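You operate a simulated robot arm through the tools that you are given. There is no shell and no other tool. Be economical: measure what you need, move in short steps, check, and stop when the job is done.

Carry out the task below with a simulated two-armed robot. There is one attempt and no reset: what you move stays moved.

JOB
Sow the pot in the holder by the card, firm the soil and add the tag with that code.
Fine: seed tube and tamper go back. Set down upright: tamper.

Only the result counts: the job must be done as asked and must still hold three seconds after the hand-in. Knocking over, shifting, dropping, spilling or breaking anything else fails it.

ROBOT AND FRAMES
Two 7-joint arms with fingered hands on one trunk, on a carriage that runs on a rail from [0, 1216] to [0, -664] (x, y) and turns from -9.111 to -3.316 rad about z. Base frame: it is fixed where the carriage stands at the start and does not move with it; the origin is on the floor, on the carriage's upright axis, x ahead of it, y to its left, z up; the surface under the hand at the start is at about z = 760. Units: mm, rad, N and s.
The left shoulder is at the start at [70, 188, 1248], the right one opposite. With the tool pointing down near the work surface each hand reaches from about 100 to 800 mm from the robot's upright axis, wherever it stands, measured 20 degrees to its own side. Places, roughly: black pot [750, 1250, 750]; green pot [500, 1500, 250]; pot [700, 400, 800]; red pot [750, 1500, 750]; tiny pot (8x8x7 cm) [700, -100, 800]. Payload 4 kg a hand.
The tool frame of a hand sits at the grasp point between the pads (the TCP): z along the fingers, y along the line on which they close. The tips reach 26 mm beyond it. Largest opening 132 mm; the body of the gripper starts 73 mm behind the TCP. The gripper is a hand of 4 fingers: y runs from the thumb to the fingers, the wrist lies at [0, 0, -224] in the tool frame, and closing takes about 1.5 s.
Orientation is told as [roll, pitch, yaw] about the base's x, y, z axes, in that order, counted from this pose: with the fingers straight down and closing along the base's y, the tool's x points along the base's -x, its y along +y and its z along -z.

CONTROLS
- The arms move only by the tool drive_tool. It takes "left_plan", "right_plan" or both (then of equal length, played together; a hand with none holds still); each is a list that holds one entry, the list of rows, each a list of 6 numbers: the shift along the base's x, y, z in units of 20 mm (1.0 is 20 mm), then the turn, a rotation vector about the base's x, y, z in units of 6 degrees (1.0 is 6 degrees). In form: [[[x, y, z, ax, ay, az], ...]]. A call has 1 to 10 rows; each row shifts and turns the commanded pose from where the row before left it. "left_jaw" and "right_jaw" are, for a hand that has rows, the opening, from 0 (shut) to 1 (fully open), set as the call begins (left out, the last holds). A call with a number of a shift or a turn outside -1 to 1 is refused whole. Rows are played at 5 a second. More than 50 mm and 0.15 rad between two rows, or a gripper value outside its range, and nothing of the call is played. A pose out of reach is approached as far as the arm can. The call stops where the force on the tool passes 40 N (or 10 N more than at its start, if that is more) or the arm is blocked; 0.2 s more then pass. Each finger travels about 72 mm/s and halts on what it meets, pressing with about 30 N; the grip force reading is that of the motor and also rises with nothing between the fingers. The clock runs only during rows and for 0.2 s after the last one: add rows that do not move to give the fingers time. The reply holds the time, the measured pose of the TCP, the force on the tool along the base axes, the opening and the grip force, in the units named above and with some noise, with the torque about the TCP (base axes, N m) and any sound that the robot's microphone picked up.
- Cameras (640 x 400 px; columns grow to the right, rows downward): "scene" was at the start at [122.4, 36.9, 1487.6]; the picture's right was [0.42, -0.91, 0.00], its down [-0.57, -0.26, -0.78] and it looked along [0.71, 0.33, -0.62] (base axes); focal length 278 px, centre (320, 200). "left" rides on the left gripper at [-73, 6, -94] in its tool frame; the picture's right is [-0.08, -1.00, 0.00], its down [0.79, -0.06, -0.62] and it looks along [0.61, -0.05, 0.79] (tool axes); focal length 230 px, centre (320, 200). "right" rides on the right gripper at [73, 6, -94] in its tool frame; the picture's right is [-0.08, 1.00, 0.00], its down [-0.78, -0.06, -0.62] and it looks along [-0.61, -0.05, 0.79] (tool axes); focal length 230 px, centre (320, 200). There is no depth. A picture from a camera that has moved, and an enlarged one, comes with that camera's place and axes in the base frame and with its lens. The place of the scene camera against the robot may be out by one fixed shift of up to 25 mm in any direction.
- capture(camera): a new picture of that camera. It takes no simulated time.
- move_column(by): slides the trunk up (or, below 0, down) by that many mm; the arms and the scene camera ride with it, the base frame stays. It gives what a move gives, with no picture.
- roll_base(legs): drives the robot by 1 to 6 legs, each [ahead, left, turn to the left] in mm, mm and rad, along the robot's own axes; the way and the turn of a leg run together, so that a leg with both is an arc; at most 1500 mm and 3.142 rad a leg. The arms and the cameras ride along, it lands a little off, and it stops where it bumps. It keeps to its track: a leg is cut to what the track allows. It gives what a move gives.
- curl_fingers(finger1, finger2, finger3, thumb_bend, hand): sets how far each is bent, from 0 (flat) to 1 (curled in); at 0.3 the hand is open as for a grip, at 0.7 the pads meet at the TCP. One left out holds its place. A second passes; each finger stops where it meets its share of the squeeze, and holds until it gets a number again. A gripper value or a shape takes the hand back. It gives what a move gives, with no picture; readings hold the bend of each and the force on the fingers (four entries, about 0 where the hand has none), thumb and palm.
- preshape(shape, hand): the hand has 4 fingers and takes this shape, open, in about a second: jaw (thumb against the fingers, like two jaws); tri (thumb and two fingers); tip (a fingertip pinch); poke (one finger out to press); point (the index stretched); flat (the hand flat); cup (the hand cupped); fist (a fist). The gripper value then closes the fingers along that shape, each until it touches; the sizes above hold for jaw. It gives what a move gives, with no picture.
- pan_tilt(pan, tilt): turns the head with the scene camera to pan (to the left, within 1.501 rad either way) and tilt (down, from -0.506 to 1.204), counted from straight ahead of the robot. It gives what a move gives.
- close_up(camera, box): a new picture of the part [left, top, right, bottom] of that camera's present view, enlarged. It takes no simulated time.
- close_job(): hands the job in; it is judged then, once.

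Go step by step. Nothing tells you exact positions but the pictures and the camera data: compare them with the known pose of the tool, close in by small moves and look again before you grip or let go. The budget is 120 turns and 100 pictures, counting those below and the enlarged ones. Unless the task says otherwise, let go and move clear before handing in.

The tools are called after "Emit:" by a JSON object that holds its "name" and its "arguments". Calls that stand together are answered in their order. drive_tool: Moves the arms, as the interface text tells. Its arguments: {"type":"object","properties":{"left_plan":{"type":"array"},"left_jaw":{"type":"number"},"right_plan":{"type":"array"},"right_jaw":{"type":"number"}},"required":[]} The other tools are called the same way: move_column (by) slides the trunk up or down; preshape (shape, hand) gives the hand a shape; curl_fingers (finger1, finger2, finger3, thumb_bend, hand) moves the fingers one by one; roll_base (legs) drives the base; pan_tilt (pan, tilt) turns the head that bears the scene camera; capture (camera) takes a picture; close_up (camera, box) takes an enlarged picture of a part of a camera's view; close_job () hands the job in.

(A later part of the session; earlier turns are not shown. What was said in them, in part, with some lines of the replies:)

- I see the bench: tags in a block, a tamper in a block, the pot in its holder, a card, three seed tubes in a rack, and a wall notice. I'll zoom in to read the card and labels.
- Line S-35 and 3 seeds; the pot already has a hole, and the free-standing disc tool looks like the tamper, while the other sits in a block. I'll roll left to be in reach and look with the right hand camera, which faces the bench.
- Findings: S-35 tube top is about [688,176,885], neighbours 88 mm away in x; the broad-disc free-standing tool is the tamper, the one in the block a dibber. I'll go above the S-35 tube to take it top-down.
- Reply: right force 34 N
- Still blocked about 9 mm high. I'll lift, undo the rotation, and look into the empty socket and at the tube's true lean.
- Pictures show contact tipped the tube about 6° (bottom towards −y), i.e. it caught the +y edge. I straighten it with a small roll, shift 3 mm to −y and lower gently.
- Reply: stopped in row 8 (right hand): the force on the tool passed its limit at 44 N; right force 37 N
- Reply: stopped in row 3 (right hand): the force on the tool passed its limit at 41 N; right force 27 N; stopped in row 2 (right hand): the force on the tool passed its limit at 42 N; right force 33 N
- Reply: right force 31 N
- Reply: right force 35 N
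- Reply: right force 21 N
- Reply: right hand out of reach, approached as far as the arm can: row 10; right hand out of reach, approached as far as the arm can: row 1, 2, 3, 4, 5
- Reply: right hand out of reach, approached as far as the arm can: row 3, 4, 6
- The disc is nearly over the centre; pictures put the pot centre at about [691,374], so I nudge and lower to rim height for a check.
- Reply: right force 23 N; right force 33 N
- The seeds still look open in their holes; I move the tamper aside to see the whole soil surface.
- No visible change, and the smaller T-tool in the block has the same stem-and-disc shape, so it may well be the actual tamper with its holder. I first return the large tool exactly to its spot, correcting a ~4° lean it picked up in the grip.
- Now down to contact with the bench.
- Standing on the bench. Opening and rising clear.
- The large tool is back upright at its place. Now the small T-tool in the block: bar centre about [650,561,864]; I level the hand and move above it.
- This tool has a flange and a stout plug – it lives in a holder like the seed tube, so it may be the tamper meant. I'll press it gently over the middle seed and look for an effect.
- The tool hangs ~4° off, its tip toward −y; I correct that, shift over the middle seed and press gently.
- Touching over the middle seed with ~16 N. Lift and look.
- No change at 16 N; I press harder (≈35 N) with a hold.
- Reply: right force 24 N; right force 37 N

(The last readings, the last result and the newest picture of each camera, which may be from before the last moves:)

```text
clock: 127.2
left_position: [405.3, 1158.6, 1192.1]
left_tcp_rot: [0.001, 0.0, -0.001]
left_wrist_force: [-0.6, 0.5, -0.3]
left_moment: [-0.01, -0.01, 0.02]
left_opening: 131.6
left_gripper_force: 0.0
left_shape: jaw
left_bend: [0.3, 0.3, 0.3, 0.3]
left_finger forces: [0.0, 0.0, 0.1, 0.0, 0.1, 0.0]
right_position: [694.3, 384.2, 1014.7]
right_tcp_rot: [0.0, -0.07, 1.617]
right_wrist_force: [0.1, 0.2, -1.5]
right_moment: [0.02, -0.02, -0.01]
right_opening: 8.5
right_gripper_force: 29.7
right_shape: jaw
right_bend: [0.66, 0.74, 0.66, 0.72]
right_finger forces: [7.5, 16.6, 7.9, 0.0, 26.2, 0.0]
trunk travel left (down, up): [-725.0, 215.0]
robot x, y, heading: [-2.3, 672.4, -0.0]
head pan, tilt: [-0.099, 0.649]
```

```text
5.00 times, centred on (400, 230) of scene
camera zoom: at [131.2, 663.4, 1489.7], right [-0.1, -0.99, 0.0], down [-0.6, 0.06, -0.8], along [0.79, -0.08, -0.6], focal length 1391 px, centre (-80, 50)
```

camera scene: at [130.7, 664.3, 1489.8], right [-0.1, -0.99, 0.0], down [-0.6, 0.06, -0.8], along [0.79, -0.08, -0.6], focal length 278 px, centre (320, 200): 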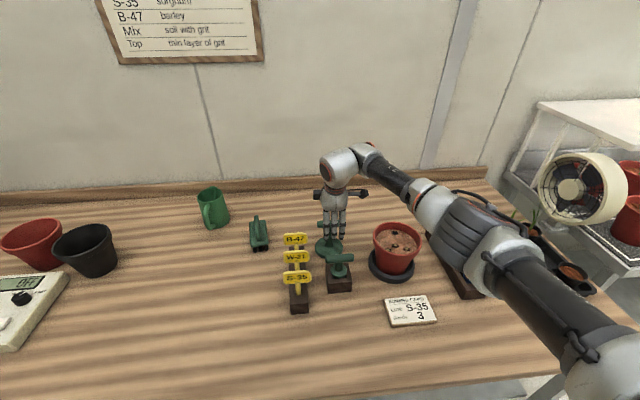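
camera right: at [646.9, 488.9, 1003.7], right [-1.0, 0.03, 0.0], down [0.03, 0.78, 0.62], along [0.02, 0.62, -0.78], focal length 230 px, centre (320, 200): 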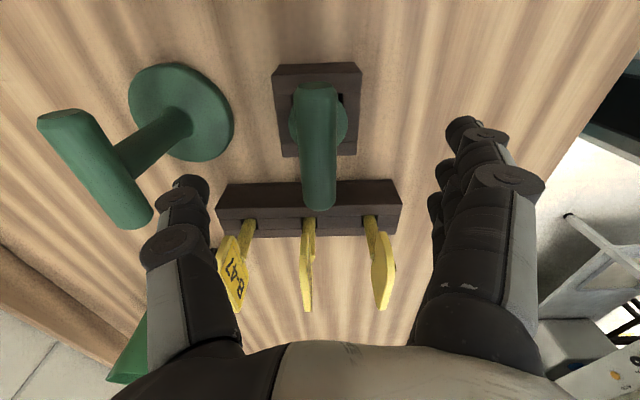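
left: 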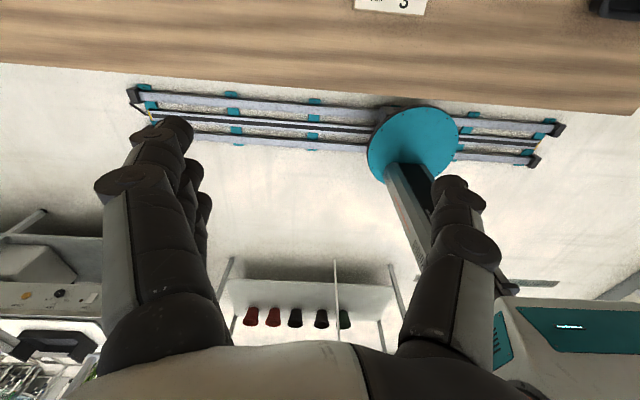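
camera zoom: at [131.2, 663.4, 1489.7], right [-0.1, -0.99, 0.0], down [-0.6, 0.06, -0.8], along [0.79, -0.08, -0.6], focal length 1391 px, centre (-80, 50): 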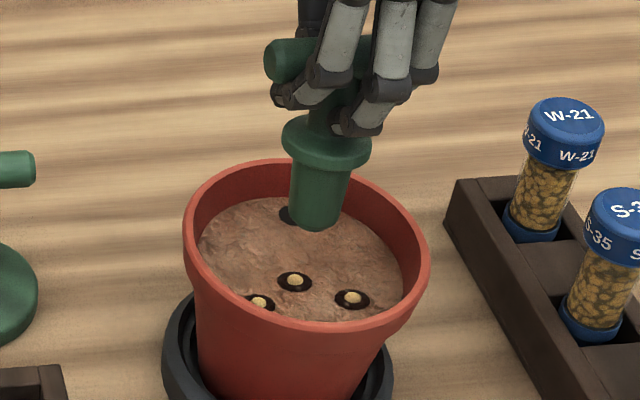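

No visible change from either tool, so firming seems to leave no mark. To be thorough I press this tool over the other two seeds as well.

Emit:
{"name": "drive_tool", "arguments": {"right_plan": [[[-0.95, -0.7, 0, 0, 0, 0], [0, -0.63, -1, 0, 0, 0], [0, 0, -1, 0, 0, 0], [0, 0, -0.55, 0, 0, 0], [0, 0, -0.15, 0, 0, 0], [0, 0, -0.15, 0, 0, 0], [0, 0, -0.1, 0, 0, 0], [0, 0, 0, 0, 0, 0], [0, 0, 0, 0, 0, 0]]]}}

Emit:
{"name": "drive_tool", "arguments": {"right_plan": [[[0, 0, 1, 0, 0, 0], [0, 0, 1, 0, 0, 0], [0, 0, 0.95, 0, 0, 0], [0, 1, 0, 0, 0, 0], [0, 1, 0, 0, 0, 0], [0, 0.8, 0, 0, 0, 0], [0, 0, -1, 0, 0, 0], [0, 0, -1, 0, 0, 0], [0, 0, -0.5, 0, 0, 0], [0, 0, -0.2, 0, 0, 0]]]}}

```text
clock: 129.2
left_position: [401.1, 1160.3, 1193.3]
left_tcp_rot: [-0.001, -0.003, -0.003]
left_wrist_force: [-1.3, 0.4, 0.3]
left_moment: [-0.02, 0.02, -0.05]
left_opening: 132.2
left_gripper_force: 0.1
left_shape: jaw
left_bend: [0.3, 0.3, 0.3, 0.3]
left_finger forces: [0.0, 0.1, 0.0, 0.0, 0.0, 0.0]
right_position: [669.9, 359.8, 959.2]
right_tcp_rot: [-0.007, -0.072, 1.616]
right_wrist_force: [3.4, -0.2, 30.8]
right_moment: [-0.07, -0.18, -0.03]
right_opening: 8.9
right_gripper_force: 30.1
right_shape: jaw
right_bend: [0.67, 0.74, 0.66, 0.72]
right_finger forces: [5.7, 19.0, 6.8, 0.0, 31.9, 0.1]
trunk travel left (down, up): [-725.0, 215.0]
robot x, y, heading: [-4.3, 667.0, -0.004]
head pan, tilt: [-0.099, 0.649]
```

```text
clock: 131.3
left_position: [403.6, 1158.3, 1192.6]
left_tcp_rot: [0.0, -0.002, -0.003]
left_wrist_force: [0.1, 0.0, -0.2]
left_moment: [0.02, 0.04, -0.01]
left_opening: 132.1
left_gripper_force: 0.0
left_shape: jaw
left_bend: [0.3, 0.3, 0.3, 0.3]
left_finger forces: [0.0, 0.0, 0.1, 0.0, 0.0, 0.1]
right_position: [672.0, 414.1, 959.4]
right_tcp_rot: [-0.002, -0.072, 1.617]
right_wrist_force: [2.3, -1.2, 2.4]
right_moment: [-0.12, -0.28, 0.03]
right_opening: 7.9
right_gripper_force: 29.6
right_shape: jaw
right_bend: [0.66, 0.74, 0.66, 0.72]
right_finger forces: [7.5, 14.6, 8.8, 0.0, 27.6, 0.1]
trunk travel left (down, up): [-725.0, 215.0]
robot x, y, heading: [1.1, 667.6, -0.005]
head pan, tilt: [-0.099, 0.649]
```

Emit:
{"name": "drive_tool", "arguments": {"right_plan": [[[0, 0, -0.12, 0, 0, 0], [0, 0, -0.12, 0, 0, 0], [0, 0, 0, 0, 0, 0], [0, 0, 0, 0, 0, 0]]]}}

Emit:
{"name": "drive_tool", "arguments": {"right_plan": [[[0, 0, 1, 0, 0, 0], [0, 0, 1, 0, 0, 0], [0, 0, 1, 0, 0, 0], [0, 0, 0.2, 0, 0, 0]]]}}

Emit:
{"name": "close_up", "arguments": {"camera": "scene", "box": [350, 150, 450, 280]}}

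```text
clock: 132.3
left_position: [403.0, 1159.2, 1193.8]
left_tcp_rot: [-0.003, -0.004, -0.001]
left_wrist_force: [0.8, 0.5, -0.4]
left_moment: [0.02, 0.02, 0.01]
left_opening: 131.9
left_gripper_force: 0.0
left_shape: jaw
left_bend: [0.3, 0.3, 0.3, 0.3]
left_finger forces: [0.0, 0.0, 0.0, 0.0, 0.0, 0.1]
right_position: [671.8, 415.8, 960.1]
right_tcp_rot: [-0.005, -0.071, 1.615]
right_wrist_force: [4.8, -1.8, 26.9]
right_moment: [-0.12, -0.23, 0.05]
right_opening: 8.3
right_gripper_force: 29.9
right_shape: jaw
right_bend: [0.67, 0.74, 0.66, 0.72]
right_finger forces: [5.3, 18.5, 7.1, 0.1, 31.9, 0.0]
trunk travel left (down, up): [-725.0, 215.0]
robot x, y, heading: [-0.5, 673.6, -0.007]
head pan, tilt: [-0.099, 0.649]
```

```text
clock: 133.3
left_position: [405.1, 1156.6, 1192.9]
left_tcp_rot: [0.001, -0.001, -0.001]
left_wrist_force: [-0.4, 0.3, 0.1]
left_moment: [0.0, 0.02, -0.03]
left_opening: 131.7
left_gripper_force: 0.1
left_shape: jaw
left_bend: [0.3, 0.3, 0.3, 0.3]
left_finger forces: [0.1, 0.0, 0.0, 0.0, 0.0, 0.1]
right_position: [672.7, 413.2, 1019.2]
right_tcp_rot: [0.0, -0.071, 1.616]
right_wrist_force: [0.6, 0.0, -1.5]
right_moment: [0.01, -0.01, 0.02]
right_opening: 8.0
right_gripper_force: 30.1
right_shape: jaw
right_bend: [0.67, 0.74, 0.66, 0.72]
right_finger forces: [7.2, 16.9, 7.0, 0.0, 25.7, 0.0]
trunk travel left (down, up): [-725.0, 215.0]
robot x, y, heading: [0.2, 673.5, -0.001]
head pan, tilt: [-0.099, 0.649]
```

```text
3.08 times, centred on (400, 215) of scene
camera zoom: at [130.9, 663.7, 1489.7], right [-0.1, -0.99, 0.0], down [-0.6, 0.06, -0.8], along [0.79, -0.08, -0.6], focal length 856 px, centre (74, 154)
```

zoom: 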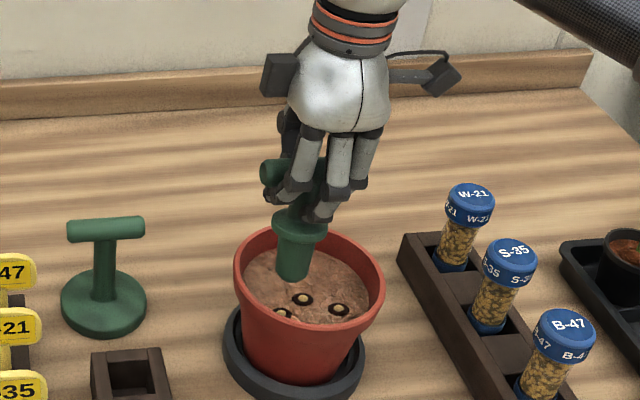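

Now the tool goes back to its block; I straighten it and stop above the socket for a check.

Emit:
{"name": "drive_tool", "arguments": {"right_plan": [[[-0.3, 1, 0, 0.5, 0, 0], [-0.3, 1, 0, 0, 0, 0], [-0.3, 1, 0, 0, 0, 0], [-0.2, 1, 0, 0, 0, 0], [0, 1, 0, 0, 0, 0], [0, 1, 0, 0, 0, 0], [0, 1, -1, 0, 0, 0], [0, 0.3, -1, 0, 0, 0], [0, 0, -1, 0, 0, 0], [0, 0, -1, 0, 0, 0]]]}}

Emit:
{"name": "capture", "arguments": {"camera": "right"}}

Emit:
{"name": "close_up", "arguments": {"camera": "scene", "box": [310, 190, 380, 300]}}

```text
clock: 135.6
left_position: [405.6, 1159.1, 1193.7]
left_tcp_rot: [-0.001, 0.001, -0.003]
left_wrist_force: [0.5, 0.7, 0.5]
left_moment: [-0.04, 0.0, -0.01]
left_opening: 132.1
left_gripper_force: 0.1
left_shape: jaw
left_bend: [0.3, 0.3, 0.3, 0.3]
left_finger forces: [0.0, 0.1, 0.0, 0.0, 0.1, 0.0]
right_position: [651.9, 562.2, 939.7]
right_tcp_rot: [-0.003, -0.123, 1.616]
right_wrist_force: [-0.2, 0.0, -0.2]
right_moment: [-0.02, -0.02, 0.02]
right_opening: 7.8
right_gripper_force: 29.8
right_shape: jaw
right_bend: [0.67, 0.74, 0.66, 0.72]
right_finger forces: [7.0, 16.7, 6.9, 0.0, 25.5, 0.0]
trunk travel left (down, up): [-725.0, 215.0]
robot x, y, heading: [-1.8, 671.5, 0.001]
head pan, tilt: [-0.099, 0.649]
```

```text
8 pictures are left
camera right: at [650.7, 478.6, 1023.8], right [-1.0, 0.03, 0.01], down [0.03, 0.7, 0.71], along [0.02, 0.71, -0.71], focal length 230 px, centre (320, 200)
```

right: 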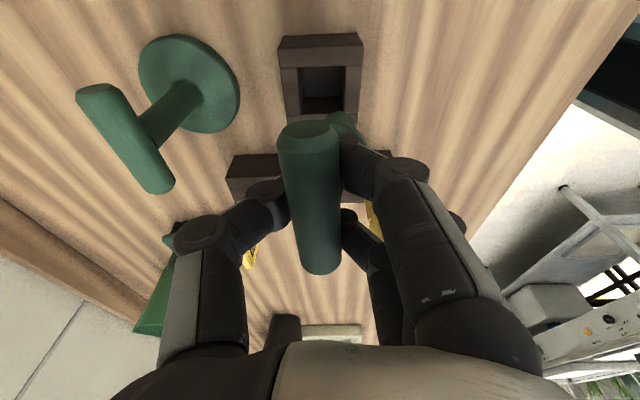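

```text
3.64 times, centred on (345, 245) of scene
camera zoom: at [131.2, 664.2, 1489.8], right [-0.1, -0.99, 0.0], down [-0.6, 0.06, -0.8], along [0.79, -0.08, -0.6], focal length 1012 px, centre (229, 36)
```

zoom: 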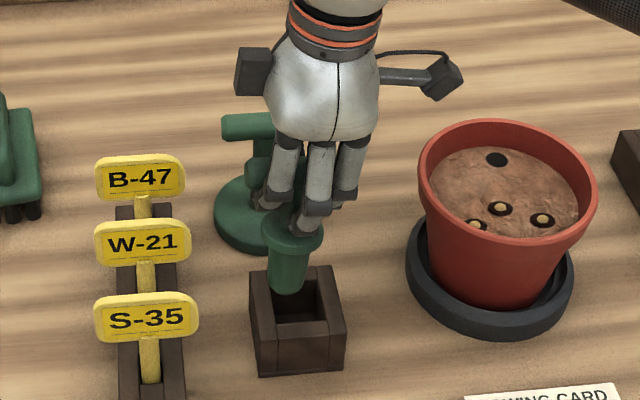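

The tool's tip leans ~8° toward −x and slightly +y; I correct both and shift over the socket, then check.

Emit:
{"name": "drive_tool", "arguments": {"right_plan": [[[-0.35, -0.35, 0, -0.5, -0.7, 0], [0, 0, 0, 0, -0.6, 0], [0, 0, 0, 0, 0, 0]]]}}

Emit:
{"name": "close_up", "arguments": {"camera": "scene", "box": [310, 190, 380, 300]}}

```text
clock: 136.3
left_position: [405.1, 1158.9, 1192.6]
left_tcp_rot: [-0.001, 0.001, -0.002]
left_wrist_force: [-0.4, 0.2, 0.9]
left_moment: [0.0, -0.01, 0.02]
left_opening: 131.8
left_gripper_force: 0.0
left_shape: jaw
left_bend: [0.3, 0.3, 0.3, 0.3]
left_finger forces: [0.1, 0.0, 0.0, 0.0, 0.0, 0.0]
right_position: [644.6, 552.7, 938.8]
right_tcp_rot: [-0.139, -0.066, 1.627]
right_wrist_force: [0.0, -0.4, -0.5]
right_moment: [0.0, -0.03, 0.02]
right_opening: 8.0
right_gripper_force: 29.8
right_shape: jaw
right_bend: [0.67, 0.74, 0.66, 0.72]
right_finger forces: [6.9, 16.5, 6.8, 0.1, 25.5, 0.0]
trunk travel left (down, up): [-725.0, 215.0]
robot x, y, heading: [0.5, 668.3, 0.001]
head pan, tilt: [-0.099, 0.649]
```

```text
3.64 times, centred on (345, 245) of scene
camera zoom: at [131.0, 664.3, 1489.8], right [-0.1, -0.99, 0.0], down [-0.6, 0.06, -0.8], along [0.79, -0.08, -0.6], focal length 1012 px, centre (229, 36)
```

zoom: 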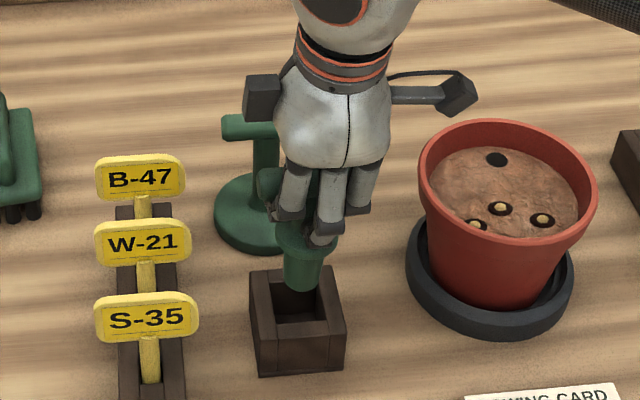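

Comparing with the picture taken right after lifting, the tool had actually been upright in x; I undo that pitch, shift +10 mm in x and check again.

Emit:
{"name": "drive_tool", "arguments": {"right_plan": [[[0.25, 0, 0, -0.2, 0.7, 0], [0.25, 0.1, 0, 0, 0.6, 0], [0, 0, 0, 0, 0, 0]]]}}

Emit:
{"name": "close_up", "arguments": {"camera": "scene", "box": [310, 190, 380, 300]}}

```text
clock: 137.2
left_position: [404.2, 1157.9, 1194.2]
left_tcp_rot: [0.0, 0.001, -0.003]
left_wrist_force: [-0.2, -0.3, 0.0]
left_moment: [0.01, -0.02, 0.02]
left_opening: 131.8
left_gripper_force: 0.0
left_shape: jaw
left_bend: [0.3, 0.3, 0.3, 0.3]
left_finger forces: [0.0, 0.1, 0.0, 0.0, 0.0, 0.1]
right_position: [653.0, 553.6, 939.9]
right_tcp_rot: [0.001, -0.052, 1.62]
right_wrist_force: [-0.2, 1.0, -0.5]
right_moment: [-0.04, 0.0, 0.0]
right_opening: 7.9
right_gripper_force: 29.8
right_shape: jaw
right_bend: [0.67, 0.74, 0.66, 0.72]
right_finger forces: [6.6, 16.2, 6.7, 0.0, 25.5, 0.1]
trunk travel left (down, up): [-725.0, 215.0]
robot x, y, heading: [0.2, 676.1, -0.0]
head pan, tilt: [-0.099, 0.649]
```

```text
3.64 times, centred on (345, 245) of scene
camera zoom: at [130.4, 663.5, 1489.8], right [-0.1, -0.99, 0.0], down [-0.6, 0.06, -0.8], along [0.79, -0.08, -0.6], focal length 1012 px, centre (229, 36)
```

zoom: 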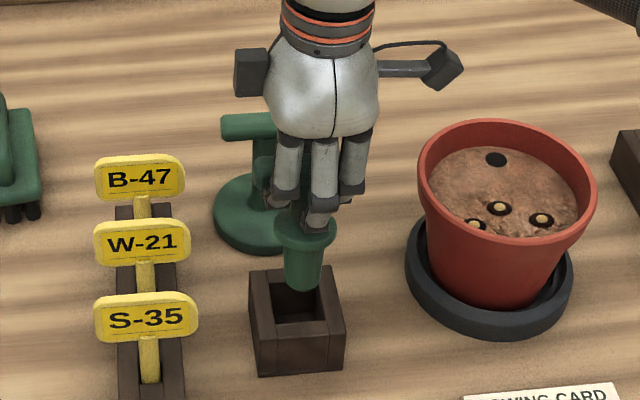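

Relative to the just-lifted picture, the tool is upright but 7 mm short in x. I shift that and lower with force checks.

Emit:
{"name": "drive_tool", "arguments": {"right_plan": [[[0.35, 0.05, 0, 0, 0, 0], [0, 0, -0.7, 0, 0, 0], [0, 0, -0.7, 0, 0, 0], [0, 0, 0, 0, 0, 0]]]}}

Emit:
{"name": "drive_tool", "arguments": {"right_plan": [[[0, 0, -0.4, 0, 0, 0], [0, 0, -0.2, 0, 0, 0], [0, 0, 0, 0, 0, 0]]]}}

```text
clock: 138.2
left_position: [404.6, 1159.1, 1192.9]
left_tcp_rot: [0.0, 0.0, -0.002]
left_wrist_force: [0.2, 0.6, 0.4]
left_moment: [0.02, 0.0, -0.01]
left_opening: 131.8
left_gripper_force: 0.0
left_shape: jaw
left_bend: [0.3, 0.3, 0.3, 0.3]
left_finger forces: [0.0, 0.1, 0.1, 0.1, 0.0, 0.0]
right_position: [660.5, 556.8, 910.7]
right_tcp_rot: [-0.001, -0.05, 1.621]
right_wrist_force: [0.4, -0.2, -0.9]
right_moment: [-0.02, -0.04, 0.02]
right_opening: 7.9
right_gripper_force: 29.5
right_shape: jaw
right_bend: [0.67, 0.74, 0.66, 0.72]
right_finger forces: [6.7, 16.2, 6.7, 0.1, 25.3, 0.0]
trunk travel left (down, up): [-725.0, 215.0]
robot x, y, heading: [-0.2, 671.6, -0.003]
head pan, tilt: [-0.099, 0.649]
```

```text
clock: 138.9
left_position: [406.2, 1158.6, 1192.6]
left_tcp_rot: [0.0, -0.001, -0.001]
left_wrist_force: [0.2, 0.8, -0.5]
left_moment: [-0.02, 0.03, -0.01]
left_opening: 131.7
left_gripper_force: 0.1
left_shape: jaw
left_bend: [0.3, 0.3, 0.3, 0.3]
left_finger forces: [0.1, 0.0, 0.0, 0.0, 0.1, 0.0]
right_position: [659.7, 556.9, 897.2]
right_tcp_rot: [0.0, -0.051, 1.619]
right_wrist_force: [0.2, -0.1, 0.1]
right_moment: [0.03, 0.0, 0.01]
right_opening: 8.1
right_gripper_force: 29.8
right_shape: jaw
right_bend: [0.67, 0.74, 0.66, 0.72]
right_finger forces: [6.7, 16.2, 6.6, 0.0, 25.4, 0.0]
trunk travel left (down, up): [-725.0, 215.0]
robot x, y, heading: [-0.0, 671.4, -0.0]
head pan, tilt: [-0.099, 0.649]
```

Emit:
{"name": "drive_tool", "arguments": {"right_plan": [[[0, 0, -0.3, 0, 0, 0], [0, 0, -0.2, 0, 0, 0], [0, 0, 0, 0, 0, 0]]]}}

Emit:
{"name": "drive_tool", "arguments": {"right_plan": [[[0, 0, -0.25, 0, 0, 0], [0, 0, -0.2, 0, 0, 0], [0, 0, 0, 0, 0, 0]]]}}

```text
clock: 139.8
left_position: [405.3, 1158.9, 1192.8]
left_tcp_rot: [0.0, 0.0, -0.001]
left_wrist_force: [-0.7, 0.4, -0.7]
left_moment: [0.02, 0.01, -0.02]
left_opening: 131.9
left_gripper_force: 0.1
left_shape: jaw
left_bend: [0.3, 0.3, 0.3, 0.3]
left_finger forces: [0.0, 0.0, 0.0, 0.0, 0.0, 0.0]
right_position: [660.4, 555.9, 887.2]
right_tcp_rot: [0.001, -0.052, 1.618]
right_wrist_force: [0.3, 0.0, -0.6]
right_moment: [0.0, -0.02, 0.0]
right_opening: 8.0
right_gripper_force: 30.1
right_shape: jaw
right_bend: [0.67, 0.74, 0.66, 0.72]
right_finger forces: [6.7, 16.1, 6.5, 0.0, 25.4, 0.0]
trunk travel left (down, up): [-725.0, 215.0]
robot x, y, heading: [-2.6, 668.5, -0.006]
head pan, tilt: [-0.099, 0.649]
```

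```text
clock: 140.6
left_position: [406.2, 1158.3, 1192.1]
left_tcp_rot: [-0.002, 0.0, -0.002]
left_wrist_force: [0.5, 0.1, -0.4]
left_moment: [0.0, 0.0, -0.03]
left_opening: 131.7
left_gripper_force: 0.0
left_shape: jaw
left_bend: [0.3, 0.3, 0.3, 0.3]
left_finger forces: [0.0, 0.1, 0.1, 0.1, 0.0, 0.1]
right_position: [661.1, 556.4, 879.2]
right_tcp_rot: [0.0, -0.05, 1.62]
right_wrist_force: [0.1, -0.4, -0.3]
right_moment: [-0.03, 0.0, 0.0]
right_opening: 7.8
right_gripper_force: 29.6
right_shape: jaw
right_bend: [0.67, 0.74, 0.66, 0.72]
right_finger forces: [6.7, 16.3, 6.7, 0.0, 25.4, 0.1]
trunk travel left (down, up): [-725.0, 215.0]
robot x, y, heading: [-2.2, 672.2, -0.002]
head pan, tilt: [-0.099, 0.649]
```

Emit:
{"name": "drive_tool", "arguments": {"right_plan": [[[0, 0, -0.25, 0, 0, 0], [0, 0, -0.2, 0, 0, 0], [0, 0, 0, 0, 0, 0]]]}}

Emit:
{"name": "drive_tool", "arguments": {"right_plan": [[[0, 0, -0.2, 0, 0, 0], [0, 0, -0.1, 0, 0, 0], [0, 0, 0, 0, 0, 0]]]}}

```text
clock: 141.3
left_position: [405.4, 1158.0, 1193.3]
left_tcp_rot: [-0.001, -0.001, -0.001]
left_wrist_force: [0.0, 0.7, -1.3]
left_moment: [0.01, 0.02, -0.02]
left_opening: 131.8
left_gripper_force: 0.0
left_shape: jaw
left_bend: [0.3, 0.3, 0.3, 0.3]
left_finger forces: [0.0, 0.0, 0.0, 0.1, 0.1, 0.1]
right_position: [660.2, 555.6, 871.1]
right_tcp_rot: [0.0, -0.052, 1.621]
right_wrist_force: [-0.6, 0.6, 0.5]
right_moment: [-0.01, 0.01, -0.03]
right_opening: 7.9
right_gripper_force: 30.0
right_shape: jaw
right_bend: [0.67, 0.74, 0.66, 0.72]
right_finger forces: [6.7, 16.2, 6.6, 0.0, 25.4, 0.0]
trunk travel left (down, up): [-725.0, 215.0]
robot x, y, heading: [1.0, 668.9, 0.004]
head pan, tilt: [-0.099, 0.649]
```

```text
clock: 142.2
left_position: [404.5, 1158.9, 1192.8]
left_tcp_rot: [0.0, -0.001, -0.004]
left_wrist_force: [-0.8, -0.7, -0.5]
left_moment: [0.04, -0.03, 0.01]
left_opening: 132.0
left_gripper_force: 0.2
left_shape: jaw
left_bend: [0.3, 0.3, 0.3, 0.3]
left_finger forces: [0.0, 0.0, 0.0, 0.1, 0.1, 0.0]
right_position: [660.4, 558.1, 867.2]
right_tcp_rot: [0.002, -0.051, 1.619]
right_wrist_force: [-0.2, 1.0, -1.8]
right_moment: [0.0, 0.0, -0.01]
right_opening: 7.9
right_gripper_force: 30.1
right_shape: jaw
right_bend: [0.67, 0.74, 0.66, 0.72]
right_finger forces: [6.6, 16.2, 6.6, 0.0, 25.4, 0.0]
trunk travel left (down, up): [-725.0, 215.0]
robot x, y, heading: [1.7, 669.6, 0.006]
head pan, tilt: [-0.099, 0.649]
```

One picture here to make sure it's really inside the block.

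Emit:
{"name": "close_up", "arguments": {"camera": "scene", "box": [300, 190, 400, 300]}}

```text
3.64 times, centred on (350, 245) of scene
camera zoom: at [130.8, 664.0, 1489.8], right [-0.1, -0.99, 0.0], down [-0.6, 0.06, -0.8], along [0.79, -0.08, -0.6], focal length 1012 px, centre (211, 36)
```

zoom: 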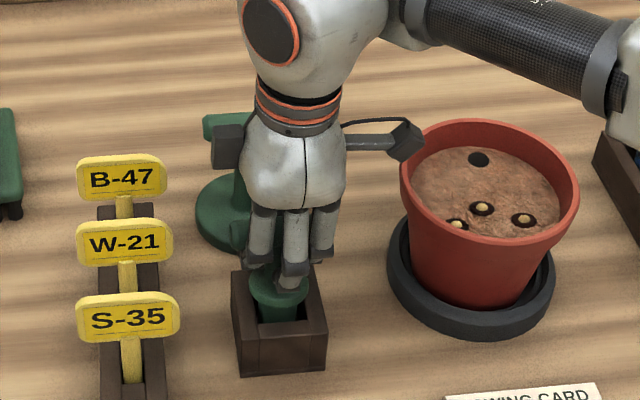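

It is inside the block. A little further to contact, then release.

Emit:
{"name": "drive_tool", "arguments": {"right_plan": [[[0, 0, -0.15, 0, 0, 0], [0, 0, -0.1, 0, 0, 0], [0, 0, 0, 0, 0, 0]]]}}

Emit:
{"name": "drive_tool", "arguments": {"right_plan": [[[0, 0, -0.1, 0, 0, 0], [0, 0, 0, 0, 0, 0]]]}}

```text
clock: 142.9
left_position: [404.7, 1157.7, 1193.2]
left_tcp_rot: [0.001, 0.0, -0.001]
left_wrist_force: [-0.3, 1.1, 0.1]
left_moment: [-0.02, -0.04, 0.01]
left_opening: 131.7
left_gripper_force: 0.2
left_shape: jaw
left_bend: [0.3, 0.3, 0.3, 0.3]
left_finger forces: [0.1, 0.0, 0.0, 0.0, 0.0, 0.0]
right_position: [661.5, 556.3, 862.3]
right_tcp_rot: [0.001, -0.05, 1.62]
right_wrist_force: [0.0, -0.7, 3.1]
right_moment: [0.05, -0.02, 0.0]
right_opening: 7.9
right_gripper_force: 30.5
right_shape: jaw
right_bend: [0.67, 0.74, 0.66, 0.72]
right_finger forces: [6.2, 16.5, 6.3, 0.0, 25.5, 0.0]
trunk travel left (down, up): [-725.0, 215.0]
robot x, y, heading: [-2.5, 669.4, -0.002]
head pan, tilt: [-0.099, 0.649]
```

```text
clock: 143.6
left_position: [403.9, 1159.2, 1194.0]
left_tcp_rot: [0.0, -0.003, -0.001]
left_wrist_force: [-0.6, -0.1, -0.3]
left_moment: [0.01, 0.0, 0.02]
left_opening: 131.7
left_gripper_force: 0.0
left_shape: jaw
left_bend: [0.3, 0.3, 0.3, 0.3]
left_finger forces: [0.0, 0.0, 0.0, 0.0, 0.0, 0.0]
right_position: [660.9, 556.4, 861.7]
right_tcp_rot: [-0.002, -0.054, 1.619]
right_wrist_force: [1.7, 0.0, 15.6]
right_moment: [-0.02, -0.07, 0.04]
right_opening: 8.0
right_gripper_force: 29.8
right_shape: jaw
right_bend: [0.67, 0.74, 0.67, 0.72]
right_finger forces: [5.4, 17.6, 6.0, 0.1, 27.2, 0.0]
trunk travel left (down, up): [-725.0, 215.0]
robot x, y, heading: [-2.5, 669.1, -0.002]
head pan, tilt: [-0.099, 0.649]
```

Seated and steady. I open, rise, square the hand and move over the S-35 tag (about [588,692]) with a narrower opening.

Emit:
{"name": "drive_tool", "arguments": {"right_plan": [[[0, 0, 0.08, 0, 0, 0], [0, 0, 0, 0, 0, 0], [0, 0, 0, 0, 0, 0], [0, 0, 0, 0, 0, 0], [0, 0, 0, 0, 0, 0], [0, 0, 0, 0, 0, 0], [0, 0, 0, 0, 0, 0], [0, 0, 0, 0, 0, 0]]], "right_jaw": 1.0}}

Emit:
{"name": "drive_tool", "arguments": {"right_plan": [[[0, 0, 1, 0, 0, 0], [0, 0, 1, 0, 0, 0], [0, 0, 1, 0, 0, 0], [0, 0, 1, 0, 0, 0], [0, 0, 1, 0, 0, 0], [-0.7, 0.5, 0.5, -0.4, 0, -0.5], [-1, 1, 0, 0, 0, 0], [-1, 1, 0, 0, 0, 0], [-0.95, 1, 0, 0, 0, 0], [0, 1, 0, 0, 0, 0]]]}}

Emit:
{"name": "drive_tool", "arguments": {"right_plan": [[[0, 1, 0, 0, 0, 0], [0, 1, 0, 0, 0, 0], [0, 0.3, 0, 0, 0, 0], [0, 0, 0, 0, 0, 0], [0, 0, 0, 0, 0, 0]]], "right_jaw": 0.5}}

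Emit:
{"name": "capture", "arguments": {"camera": "right"}}

```text
clock: 145.3
left_position: [405.2, 1158.3, 1192.7]
left_tcp_rot: [-0.001, 0.0, -0.002]
left_wrist_force: [0.3, 0.5, 0.5]
left_moment: [-0.01, 0.01, 0.04]
left_opening: 132.0
left_gripper_force: 0.0
left_shape: jaw
left_bend: [0.3, 0.3, 0.3, 0.3]
left_finger forces: [0.0, 0.1, 0.0, 0.0, 0.0, 0.1]
right_position: [659.9, 555.9, 860.2]
right_tcp_rot: [0.0, -0.05, 1.62]
right_wrist_force: [0.3, -0.1, -0.2]
right_moment: [0.01, 0.01, 0.01]
right_opening: 131.6
right_gripper_force: 0.1
right_shape: jaw
right_bend: [0.3, 0.3, 0.3, 0.3]
right_finger forces: [0.1, 0.1, 0.0, 0.1, 0.0, 0.0]
trunk travel left (down, up): [-725.0, 215.0]
robot x, y, heading: [2.4, 674.9, -0.001]
head pan, tilt: [-0.099, 0.649]
```

```text
clock: 147.6
left_position: [404.9, 1160.8, 1192.2]
left_tcp_rot: [-0.002, -0.001, -0.003]
left_wrist_force: [0.3, 1.1, -0.5]
left_moment: [-0.02, 0.02, 0.0]
left_opening: 131.7
left_gripper_force: 0.1
left_shape: jaw
left_bend: [0.3, 0.3, 0.3, 0.3]
left_finger forces: [0.0, 0.1, 0.0, 0.1, 0.0, 0.0]
right_position: [587.0, 646.5, 971.8]
right_tcp_rot: [0.002, -0.006, 1.567]
right_wrist_force: [0.1, 0.7, 0.4]
right_moment: [-0.03, 0.0, -0.02]
right_opening: 131.9
right_gripper_force: 0.1
right_shape: jaw
right_bend: [0.3, 0.3, 0.3, 0.3]
right_finger forces: [0.1, 0.0, 0.1, 0.0, 0.0, 0.0]
trunk travel left (down, up): [-725.0, 215.0]
robot x, y, heading: [-1.9, 671.3, -0.002]
head pan, tilt: [-0.099, 0.649]
```

```text
clock: 148.8
left_position: [405.3, 1158.4, 1192.9]
left_tcp_rot: [0.0, -0.001, 0.0]
left_wrist_force: [-0.4, -0.1, 0.3]
left_moment: [0.02, 0.0, 0.05]
left_opening: 131.8
left_gripper_force: 0.1
left_shape: jaw
left_bend: [0.3, 0.3, 0.3, 0.3]
left_finger forces: [0.1, 0.1, 0.1, 0.0, 0.0, 0.0]
right_position: [588.1, 691.5, 970.6]
right_tcp_rot: [0.001, -0.008, 1.566]
right_wrist_force: [0.3, -0.4, 0.2]
right_moment: [-0.03, 0.0, 0.04]
right_opening: 66.9
right_gripper_force: 0.0
right_shape: jaw
right_bend: [0.73, 0.73, 0.73, 0.7]
right_finger forces: [0.1, 0.0, 0.0, 0.1, 0.0, 0.1]
trunk travel left (down, up): [-725.0, 215.0]
robot x, y, heading: [0.4, 670.9, -0.002]
head pan, tilt: [-0.099, 0.649]
```

```text
3 pictures are left
camera right: at [582.5, 619.4, 1064.3], right [-1.0, 0.08, 0.0], down [0.06, 0.78, 0.62], along [0.05, 0.62, -0.78], focal length 230 px, centre (320, 200)
```

right: 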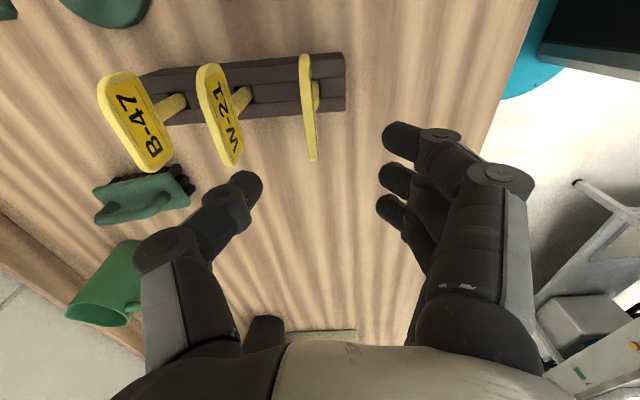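

S-35 tag's plate spans y≈640–716 at x≈596, thin in x. I line up and descend around the plate, then close.

Emit:
{"name": "drive_tool", "arguments": {"right_plan": [[[0.4, -0.58, 0, 0, 0, 0], [0, 0, -1, 0, 0, 0], [0, 0, -1, 0, 0, 0], [0, 0, -1, 0, 0, 0], [0, 0, -1, 0, 0, 0], [0, 0, -1, 0, 0, 0], [0, 0, -0.3, 0, 0, 0], [0, 0, 0, 0, 0, 0]]]}}

Emit:
{"name": "drive_tool", "arguments": {"right_plan": [[[0, 0, 0, 0, 0, 0], [0, 0, 0, 0, 0, 0], [0, 0, 0, 0, 0, 0], [0, 0, 0, 0, 0, 0], [0, 0, 0, 0, 0, 0], [0, 0, 0, 0, 0, 0], [0, 0, 0, 0, 0, 0]]], "right_jaw": 0.0}}

```text
clock: 150.6
left_position: [405.2, 1158.7, 1193.0]
left_tcp_rot: [0.0, 0.001, 0.0]
left_wrist_force: [1.0, -0.3, -0.4]
left_moment: [0.0, -0.02, 0.03]
left_opening: 131.6
left_gripper_force: 0.0
left_shape: jaw
left_bend: [0.3, 0.3, 0.3, 0.3]
left_finger forces: [0.0, 0.0, 0.1, 0.0, 0.0, 0.0]
right_position: [595.8, 681.2, 865.8]
right_tcp_rot: [0.003, -0.007, 1.567]
right_wrist_force: [-0.5, -0.4, -0.5]
right_moment: [0.0, -0.01, 0.04]
right_opening: 67.1
right_gripper_force: 0.0
right_shape: jaw
right_bend: [0.73, 0.73, 0.73, 0.7]
right_finger forces: [0.0, 0.0, 0.0, 0.1, 0.0, 0.0]
trunk travel left (down, up): [-725.0, 215.0]
robot x, y, heading: [-2.2, 670.8, 0.0]
head pan, tilt: [-0.099, 0.649]
```

```text
clock: 152.2
left_position: [404.0, 1159.8, 1193.5]
left_tcp_rot: [0.0, 0.001, -0.001]
left_wrist_force: [-0.2, 0.7, 0.0]
left_moment: [0.0, -0.01, 0.02]
left_opening: 131.9
left_gripper_force: 0.1
left_shape: jaw
left_bend: [0.3, 0.3, 0.3, 0.3]
left_finger forces: [0.0, 0.0, 0.0, 0.0, 0.0, 0.0]
right_position: [594.8, 681.5, 865.8]
right_tcp_rot: [0.0, -0.009, 1.567]
right_wrist_force: [1.6, 2.2, -2.2]
right_moment: [-0.02, -0.12, 0.02]
right_opening: 0.0
right_gripper_force: 30.5
right_shape: jaw
right_bend: [0.66, 0.72, 0.68, 0.72]
right_finger forces: [15.6, 8.0, 5.7, 0.0, 22.5, 0.0]
trunk travel left (down, up): [-725.0, 215.0]
robot x, y, heading: [-4.8, 673.1, 0.003]
head pan, tilt: [-0.099, 0.649]
```

All fingers and thumb are loaded on the plate. I lift straight up, roll right for reach, and carry it toward the pot.

Emit:
{"name": "drive_tool", "arguments": {"right_plan": [[[0, 0, 0.5, 0, 0, 0], [0, 0, 1, 0, 0, 0], [0, 0, 1, 0, 0, 0], [0, 0, 1, 0, 0, 0], [0, 0, 1, 0, 0, 0], [0, 0, 1, 0, 0, 0], [0, 0, 1, 0, 0, 0], [0, 0, 1, 0, 0, 0], [0, 0, 1, 0, 0, 0]]]}}

Emit:
{"name": "roll_base", "arguments": {"legs": [[0, -115, 0]]}}

Emit:
{"name": "drive_tool", "arguments": {"right_plan": [[[0.8, -1, 0, 0, 0, 0], [0.8, -1, 0, 0, 0, 0], [0.8, -1, 0, 0, 0, 0], [0.8, -1, 0, 0, 0, 0], [0.8, -1, 0, 0, 0, 0], [0.8, -1, 0, 0, 0, 0], [0.8, -1, 0, 0, 0, 0], [0.8, -1, 0, 0, 0, 0], [0.5, -1, 0, 0, 0, 0], [0, -0.9, 0, 0, 0, 0]]]}}

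Emit:
{"name": "capture", "arguments": {"camera": "right"}}

```text
clock: 154.2
left_position: [405.0, 1157.7, 1193.6]
left_tcp_rot: [0.0, -0.002, -0.003]
left_wrist_force: [0.2, -0.5, 0.1]
left_moment: [-0.03, 0.01, 0.0]
left_opening: 131.9
left_gripper_force: 0.0
left_shape: jaw
left_bend: [0.3, 0.3, 0.3, 0.3]
left_finger forces: [0.0, 0.0, 0.0, 0.1, 0.1, 0.1]
right_position: [593.6, 681.9, 1034.6]
right_tcp_rot: [0.003, -0.01, 1.568]
right_wrist_force: [-0.3, 0.1, 0.3]
right_moment: [0.0, -0.03, 0.0]
right_opening: 0.0
right_gripper_force: 29.7
right_shape: jaw
right_bend: [0.66, 0.72, 0.68, 0.72]
right_finger forces: [18.5, 10.1, 4.0, 0.0, 22.2, 0.0]
trunk travel left (down, up): [-725.0, 215.0]
robot x, y, heading: [-1.0, 668.5, -0.004]
head pan, tilt: [-0.099, 0.649]
```

```text
clock: 155.4
left_position: [405.6, 1044.5, 1192.3]
left_tcp_rot: [0.0, 0.001, -0.004]
left_wrist_force: [-0.1, 1.2, -0.4]
left_moment: [0.0, -0.02, 0.04]
left_opening: 131.7
left_gripper_force: 0.1
left_shape: jaw
left_bend: [0.3, 0.3, 0.3, 0.3]
left_finger forces: [0.1, 0.0, 0.1, 0.0, 0.0, 0.1]
right_position: [593.6, 567.7, 1034.4]
right_tcp_rot: [0.002, -0.008, 1.564]
right_wrist_force: [0.2, 0.1, -0.5]
right_moment: [-0.02, -0.02, 0.0]
right_opening: 0.0
right_gripper_force: 30.0
right_shape: jaw
right_bend: [0.66, 0.72, 0.68, 0.72]
right_finger forces: [18.6, 10.2, 4.2, 0.0, 22.2, 0.0]
trunk travel left (down, up): [-725.0, 215.0]
robot x, y, heading: [1.2, 556.4, -0.003]
head pan, tilt: [-0.099, 0.649]
```

```text
clock: 157.6
left_position: [407.0, 1043.2, 1192.7]
left_tcp_rot: [0.0, -0.002, -0.004]
left_wrist_force: [-0.8, 0.0, -0.4]
left_moment: [-0.01, 0.01, 0.02]
left_opening: 131.7
left_gripper_force: 0.0
left_shape: jaw
left_bend: [0.3, 0.3, 0.3, 0.3]
left_finger forces: [0.1, 0.0, 0.0, 0.0, 0.1, 0.0]
right_position: [731.6, 369.0, 1033.3]
right_tcp_rot: [0.002, -0.009, 1.564]
right_wrist_force: [0.8, 0.9, 0.4]
right_moment: [0.04, -0.02, 0.03]
right_opening: 0.0
right_gripper_force: 29.8
right_shape: jaw
right_bend: [0.66, 0.72, 0.68, 0.72]
right_finger forces: [18.4, 10.1, 4.1, 0.1, 22.1, 0.0]
trunk travel left (down, up): [-725.0, 215.0]
robot x, y, heading: [1.0, 556.4, -0.006]
head pan, tilt: [-0.099, 0.649]
```

```text
2 pictures are left
camera right: at [726.7, 296.3, 1126.9], right [-1.0, 0.08, 0.0], down [0.07, 0.78, 0.62], along [0.05, 0.62, -0.78], focal length 230 px, centre (320, 200)
```

right: 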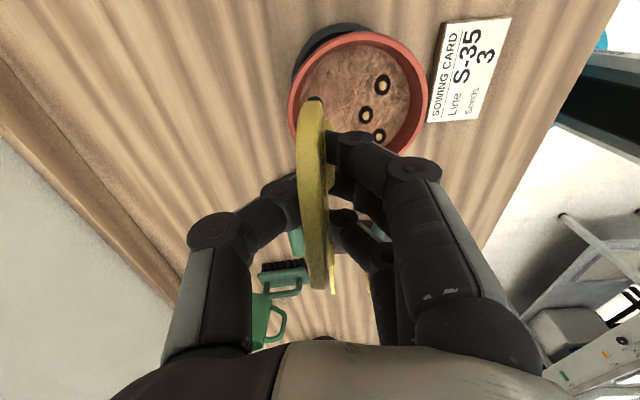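

The tag is held. I check its tilt and the stake's place against the hole from the front.

Emit:
{"name": "close_up", "arguments": {"camera": "scene", "box": [290, 130, 410, 270]}}

```text
2.86 times, centred on (350, 200) of scene
camera zoom: at [130.5, 548.9, 1489.8], right [-0.1, -0.99, 0.0], down [-0.6, 0.06, -0.8], along [0.79, -0.08, -0.6], focal length 795 px, centre (234, 200)
```

zoom: 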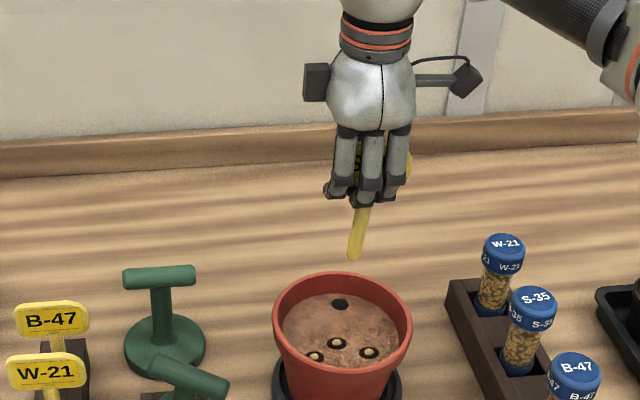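

The stake tip is at about [732,361,934] leaning ~5° (tip toward +y); calibrated against the three seeds, the hole is at [745,366,850]. I correct the tilt, shift over the hole, and lower. (The block tool also looks skewed; I'll attend to it afterwards.)

Emit:
{"name": "drive_tool", "arguments": {"right_plan": [[[0.35, 0.32, 0, -0.4, 0, 0], [0.32, 0.32, 0, -0.4, 0, 0], [0, 0, -1, 0, 0, 0], [0, 0, -1, 0, 0, 0], [0, 0, -1, 0, 0, 0], [0, 0, -0.5, 0, 0, 0], [0, 0, 0, 0, 0, 0]]]}}

Emit:
{"name": "drive_tool", "arguments": {"right_plan": [[[0, 0, -0.25, 0, 0, 0], [0, 0, -0.25, 0, 0, 0], [0, 0, 0, 0, 0, 0]]]}}

```text
clock: 159.2
left_position: [406.7, 1042.8, 1192.3]
left_tcp_rot: [-0.001, -0.001, -0.003]
left_wrist_force: [0.0, -0.3, 0.0]
left_moment: [0.02, 0.03, -0.02]
left_opening: 131.6
left_gripper_force: 0.1
left_shape: jaw
left_bend: [0.3, 0.3, 0.3, 0.3]
left_finger forces: [0.1, 0.1, 0.1, 0.0, 0.1, 0.1]
right_position: [746.7, 380.9, 963.7]
right_tcp_rot: [0.002, 0.074, 1.564]
right_wrist_force: [0.5, 0.0, 0.5]
right_moment: [0.03, 0.0, -0.04]
right_opening: 0.2
right_gripper_force: 29.8
right_shape: jaw
right_bend: [0.66, 0.72, 0.68, 0.72]
right_finger forces: [19.7, 10.0, 4.0, 0.0, 22.9, 0.0]
trunk travel left (down, up): [-725.0, 215.0]
robot x, y, heading: [-0.8, 558.9, -0.007]
head pan, tilt: [-0.099, 0.649]
```

```text
clock: 160.0
left_position: [405.3, 1044.0, 1193.3]
left_tcp_rot: [0.0, 0.0, -0.003]
left_wrist_force: [1.3, -0.3, -1.1]
left_moment: [0.02, 0.01, 0.02]
left_opening: 131.9
left_gripper_force: 0.0
left_shape: jaw
left_bend: [0.3, 0.3, 0.3, 0.3]
left_finger forces: [0.1, 0.0, 0.0, 0.1, 0.0, 0.0]
right_position: [747.3, 380.0, 953.1]
right_tcp_rot: [0.001, 0.075, 1.567]
right_wrist_force: [0.3, -0.6, 0.1]
right_moment: [-0.02, -0.01, 0.01]
right_opening: 0.2
right_gripper_force: 29.9
right_shape: jaw
right_bend: [0.66, 0.72, 0.68, 0.72]
right_finger forces: [19.7, 10.2, 3.9, 0.0, 23.0, 0.0]
trunk travel left (down, up): [-725.0, 215.0]
robot x, y, heading: [-0.7, 559.9, -0.005]
head pan, tilt: [-0.099, 0.649]
```

Emit:
{"name": "drive_tool", "arguments": {"right_plan": [[[0, 0, -0.2, 0, 0, 0], [0, 0, -0.2, 0, 0, 0], [0, 0, 0, 0, 0, 0]]]}}

Emit:
{"name": "drive_tool", "arguments": {"right_plan": [[[0, 0, -0.2, 0, 0, 0], [0, 0, -0.2, 0, 0, 0], [0, 0, 0, 0, 0, 0]]]}}

```text
clock: 160.8
left_position: [406.2, 1044.0, 1191.6]
left_tcp_rot: [0.002, 0.001, -0.004]
left_wrist_force: [-1.0, 0.3, 0.6]
left_moment: [-0.03, 0.02, 0.0]
left_opening: 131.7
left_gripper_force: 0.2
left_shape: jaw
left_bend: [0.3, 0.3, 0.3, 0.3]
left_finger forces: [0.1, 0.1, 0.0, 0.0, 0.1, 0.0]
right_position: [746.6, 382.1, 945.7]
right_tcp_rot: [0.002, 0.075, 1.566]
right_wrist_force: [-0.3, 0.4, 0.6]
right_moment: [-0.02, 0.0, 0.02]
right_opening: 0.0
right_gripper_force: 29.9
right_shape: jaw
right_bend: [0.66, 0.72, 0.69, 0.72]
right_finger forces: [19.7, 10.0, 3.9, 0.0, 23.0, 0.0]
trunk travel left (down, up): [-725.0, 215.0]
robot x, y, heading: [-1.2, 560.8, -0.001]
head pan, tilt: [-0.099, 0.649]
```

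```text
clock: 161.6
left_position: [405.4, 1044.6, 1192.3]
left_tcp_rot: [-0.001, -0.001, -0.004]
left_wrist_force: [-0.9, -0.1, -0.3]
left_moment: [-0.02, -0.02, 0.0]
left_opening: 131.9
left_gripper_force: 0.1
left_shape: jaw
left_bend: [0.3, 0.3, 0.3, 0.3]
left_finger forces: [0.0, 0.1, 0.0, 0.1, 0.0, 0.0]
right_position: [746.3, 380.8, 938.7]
right_tcp_rot: [0.0, 0.075, 1.564]
right_wrist_force: [0.1, -0.6, -0.8]
right_moment: [0.0, 0.02, -0.01]
right_opening: 0.2
right_gripper_force: 29.9
right_shape: jaw
right_bend: [0.66, 0.72, 0.69, 0.72]
right_finger forces: [19.8, 10.1, 3.9, 0.0, 23.1, 0.1]
trunk travel left (down, up): [-725.0, 215.0]
robot x, y, heading: [2.7, 560.9, -0.004]
head pan, tilt: [-0.099, 0.649]
```

No contact though the tip should already be below the soil surface, so it's entering the hole. Continue.

Emit:
{"name": "drive_tool", "arguments": {"right_plan": [[[0, 0, -0.2, 0, 0, 0], [0, 0, -0.2, 0, 0, 0], [0, 0, 0, 0, 0, 0]]]}}

Emit:
{"name": "drive_tool", "arguments": {"right_plan": [[[0, 0, -0.2, 0, 0, 0], [0, 0, -0.2, 0, 0, 0], [0, 0, 0, 0, 0, 0]]]}}

```text
clock: 162.4
left_position: [405.8, 1043.7, 1194.0]
left_tcp_rot: [0.001, 0.0, -0.003]
left_wrist_force: [0.1, 0.3, 0.0]
left_moment: [-0.01, -0.02, -0.01]
left_opening: 131.7
left_gripper_force: 0.0
left_shape: jaw
left_bend: [0.3, 0.3, 0.3, 0.3]
left_finger forces: [0.1, 0.1, 0.0, 0.0, 0.0, 0.1]
right_position: [744.7, 381.4, 928.1]
right_tcp_rot: [0.0, 0.076, 1.567]
right_wrist_force: [0.2, -0.7, 0.4]
right_moment: [-0.03, -0.01, 0.0]
right_opening: 0.1
right_gripper_force: 30.1
right_shape: jaw
right_bend: [0.66, 0.72, 0.69, 0.72]
right_finger forces: [19.9, 10.1, 3.9, 0.0, 23.1, 0.1]
trunk travel left (down, up): [-725.0, 215.0]
robot x, y, heading: [-3.7, 557.7, -0.004]
head pan, tilt: [-0.099, 0.649]
```

```text
clock: 163.2
left_position: [407.2, 1044.6, 1192.6]
left_tcp_rot: [-0.001, -0.001, -0.006]
left_wrist_force: [0.3, -0.5, 0.1]
left_moment: [0.0, -0.01, 0.01]
left_opening: 131.6
left_gripper_force: 0.0
left_shape: jaw
left_bend: [0.3, 0.3, 0.3, 0.3]
left_finger forces: [0.1, 0.0, 0.0, 0.0, 0.0, 0.1]
right_position: [745.8, 382.4, 921.7]
right_tcp_rot: [0.001, 0.075, 1.565]
right_wrist_force: [-0.1, 0.2, -0.4]
right_moment: [0.0, -0.02, 0.02]
right_opening: 0.0
right_gripper_force: 29.9
right_shape: jaw
right_bend: [0.66, 0.72, 0.69, 0.72]
right_finger forces: [20.1, 10.1, 3.9, 0.0, 23.2, 0.0]
trunk travel left (down, up): [-725.0, 215.0]
robot x, y, heading: [-1.4, 561.1, -0.0]
head pan, tilt: [-0.099, 0.649]
```

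Emit:
{"name": "drive_tool", "arguments": {"right_plan": [[[0, 0, -0.2, 0, 0, 0], [0, 0, -0.15, 0, 0, 0], [0, 0, 0, 0, 0, 0]]]}}

Emit:
{"name": "drive_tool", "arguments": {"right_plan": [[[0, 0, -0.15, 0, 0, 0], [0, 0, -0.1, 0, 0, 0], [0, 0, 0, 0, 0, 0]]]}}

```text
clock: 164.0
left_position: [407.3, 1043.8, 1192.5]
left_tcp_rot: [0.002, 0.001, -0.003]
left_wrist_force: [0.2, 0.9, 0.5]
left_moment: [-0.02, 0.02, -0.01]
left_opening: 131.8
left_gripper_force: 0.1
left_shape: jaw
left_bend: [0.3, 0.3, 0.3, 0.3]
left_finger forces: [0.0, 0.1, 0.0, 0.0, 0.0, 0.0]
right_position: [747.0, 381.3, 914.5]
right_tcp_rot: [0.001, 0.075, 1.565]
right_wrist_force: [-0.3, -0.8, 0.3]
right_moment: [-0.02, 0.02, -0.03]
right_opening: 0.0
right_gripper_force: 30.2
right_shape: jaw
right_bend: [0.66, 0.72, 0.69, 0.72]
right_finger forces: [20.2, 10.9, 4.0, 0.0, 23.1, 0.1]
trunk travel left (down, up): [-725.0, 215.0]
robot x, y, heading: [0.7, 558.8, 0.001]
head pan, tilt: [-0.099, 0.649]
```

```text
clock: 164.8
left_position: [403.8, 1043.9, 1193.8]
left_tcp_rot: [0.0, -0.001, -0.004]
left_wrist_force: [0.8, -0.9, 0.1]
left_moment: [-0.03, -0.02, -0.04]
left_opening: 131.8
left_gripper_force: 0.1
left_shape: jaw
left_bend: [0.3, 0.3, 0.3, 0.3]
left_finger forces: [0.0, 0.0, 0.0, 0.0, 0.0, 0.0]
right_position: [744.8, 381.4, 910.3]
right_tcp_rot: [-0.002, 0.074, 1.566]
right_wrist_force: [-0.9, -0.1, 17.1]
right_moment: [0.04, -0.05, 0.02]
right_opening: 0.4
right_gripper_force: 29.9
right_shape: jaw
right_bend: [0.66, 0.72, 0.71, 0.72]
right_finger forces: [23.2, 13.4, 11.2, 0.0, 25.7, 0.0]
trunk travel left (down, up): [-725.0, 215.0]
robot x, y, heading: [-5.4, 558.8, 0.0]
head pan, tilt: [-0.099, 0.649]
```

The stake bottomed about 35 mm deep in the hole. I ease off, open just enough and rise straight up.

Emit:
{"name": "drive_tool", "arguments": {"right_plan": [[[0, 0, 0.1, 0, 0, 0], [0, 0, 0, 0, 0, 0]]]}}

Emit:
{"name": "drive_tool", "arguments": {"right_plan": [[[0, 0, 0, 0, 0, 0], [0, 0, 0, 0, 0, 0], [0, 0, 0, 0, 0, 0], [0, 0, 0, 0, 0, 0], [0, 0, 0, 0, 0, 0], [0, 0, 0.5, 0, 0, 0], [0, 0, 1, 0, 0, 0], [0, 0, 1, 0, 0, 0], [0, 0, 1, 0, 0, 0], [0, 0, 1, 0, 0, 0]]], "right_jaw": 0.5}}

Emit:
{"name": "drive_tool", "arguments": {"right_plan": [[[0, 0, 1, 0, 0, 0], [0, 0, 1, 0, 0, 0], [0, 0, 1, 0, 0, 0], [0, -1, 0, 0, 0, 0], [0, -1, 0, 0, 0, 0], [0, -1, 0, 0, 0, 0], [0, -1, 0, 0, 0, 0], [0, -1, 0, 0, 0, 0], [0, -1, 0, 0, 0, 0], [0, -1, 0, 0, 0, 0]]]}}

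Emit:
{"name": "close_up", "arguments": {"camera": "scene", "box": [235, 130, 435, 300]}}

```text
clock: 165.4
left_position: [404.4, 1045.0, 1191.8]
left_tcp_rot: [0.002, -0.002, -0.004]
left_wrist_force: [0.1, 0.8, -0.5]
left_moment: [-0.02, 0.0, 0.01]
left_opening: 132.1
left_gripper_force: 0.1
left_shape: jaw
left_bend: [0.3, 0.3, 0.3, 0.3]
left_finger forces: [0.0, 0.0, 0.0, 0.0, 0.0, 0.0]
right_position: [746.0, 380.8, 912.2]
right_tcp_rot: [0.0, 0.075, 1.567]
right_wrist_force: [0.8, 0.1, 6.1]
right_moment: [0.12, -0.05, 0.0]
right_opening: 0.2
right_gripper_force: 29.6
right_shape: jaw
right_bend: [0.66, 0.72, 0.71, 0.72]
right_finger forces: [24.5, 12.4, 10.5, 0.1, 25.0, 0.0]
trunk travel left (down, up): [-725.0, 215.0]
robot x, y, heading: [-1.3, 558.8, 0.0]
head pan, tilt: [-0.099, 0.649]
```

```text
clock: 167.6
left_position: [405.8, 1043.9, 1193.6]
left_tcp_rot: [0.001, -0.001, -0.004]
left_wrist_force: [-0.3, -0.1, -0.5]
left_moment: [0.01, -0.01, 0.01]
left_opening: 131.6
left_gripper_force: 0.0
left_shape: jaw
left_bend: [0.3, 0.3, 0.3, 0.3]
left_finger forces: [0.0, 0.1, 0.0, 0.0, 0.0, 0.0]
right_position: [746.1, 382.7, 1003.8]
right_tcp_rot: [0.0, 0.074, 1.566]
right_wrist_force: [-0.2, 1.1, 1.0]
right_moment: [-0.02, 0.0, 0.03]
right_opening: 65.3
right_gripper_force: 0.1
right_shape: jaw
right_bend: [0.73, 0.73, 0.73, 0.7]
right_finger forces: [0.1, 0.0, 0.0, 0.0, 0.0, 0.0]
trunk travel left (down, up): [-725.0, 215.0]
robot x, y, heading: [-2.8, 558.2, -0.005]
head pan, tilt: [-0.099, 0.649]
```

```text
clock: 169.8
left_position: [406.0, 1042.2, 1192.6]
left_tcp_rot: [0.001, 0.0, -0.001]
left_wrist_force: [0.9, -1.0, -0.8]
left_moment: [0.04, 0.02, -0.02]
left_opening: 131.9
left_gripper_force: 0.1
left_shape: jaw
left_bend: [0.3, 0.3, 0.3, 0.3]
left_finger forces: [0.0, 0.1, 0.0, 0.0, 0.0, 0.0]
right_position: [746.3, 241.1, 1063.2]
right_tcp_rot: [0.001, 0.074, 1.566]
right_wrist_force: [-0.1, -0.4, 0.3]
right_moment: [0.02, -0.02, 0.0]
right_opening: 65.5
right_gripper_force: 0.0
right_shape: jaw
right_bend: [0.73, 0.73, 0.73, 0.7]
right_finger forces: [0.0, 0.0, 0.0, 0.1, 0.0, 0.0]
trunk travel left (down, up): [-725.0, 215.0]
robot x, y, heading: [-3.5, 558.4, -0.003]
head pan, tilt: [-0.099, 0.649]
```

```text
2.35 times, centred on (335, 215) of scene
camera zoom: at [130.7, 549.1, 1489.8], right [-0.1, -0.99, 0.0], down [-0.6, 0.06, -0.8], along [0.79, -0.08, -0.6], focal length 655 px, centre (285, 165)
```

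zoom: 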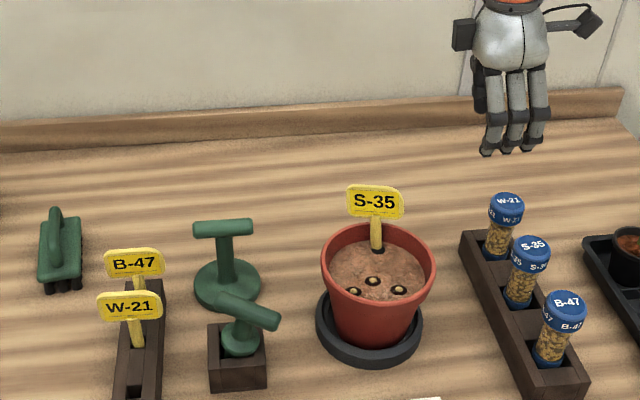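

The S-35 tag stands upright in the hole and the three seeds are in the pot. The tube is back in its rack, the disc tamper is upright on its spot, and the block tool stands upright in its holder, though turned a little. Both hands are empty and clear, so I hand in.

Emit:
{"name": "close_job", "arguments": {}}

```text
The job is handed in.
```

I've handed the job in: the pot has three S-35 seeds and the S-35 tag standing in its hole. The seed tube is back in its rack.

- **Firming:** I pressed the soil with both T-handled tools, at up to about 35 N each, because I couldn't tell which one was the tamper. Neither press left a visible mark, so I can't confirm the firming registered.
- **Tampers:** The broad-disc one is standing upright where it was. The one from the wooden block is back in its block and looks upright, but turned roughly 25–30° from how I found it.
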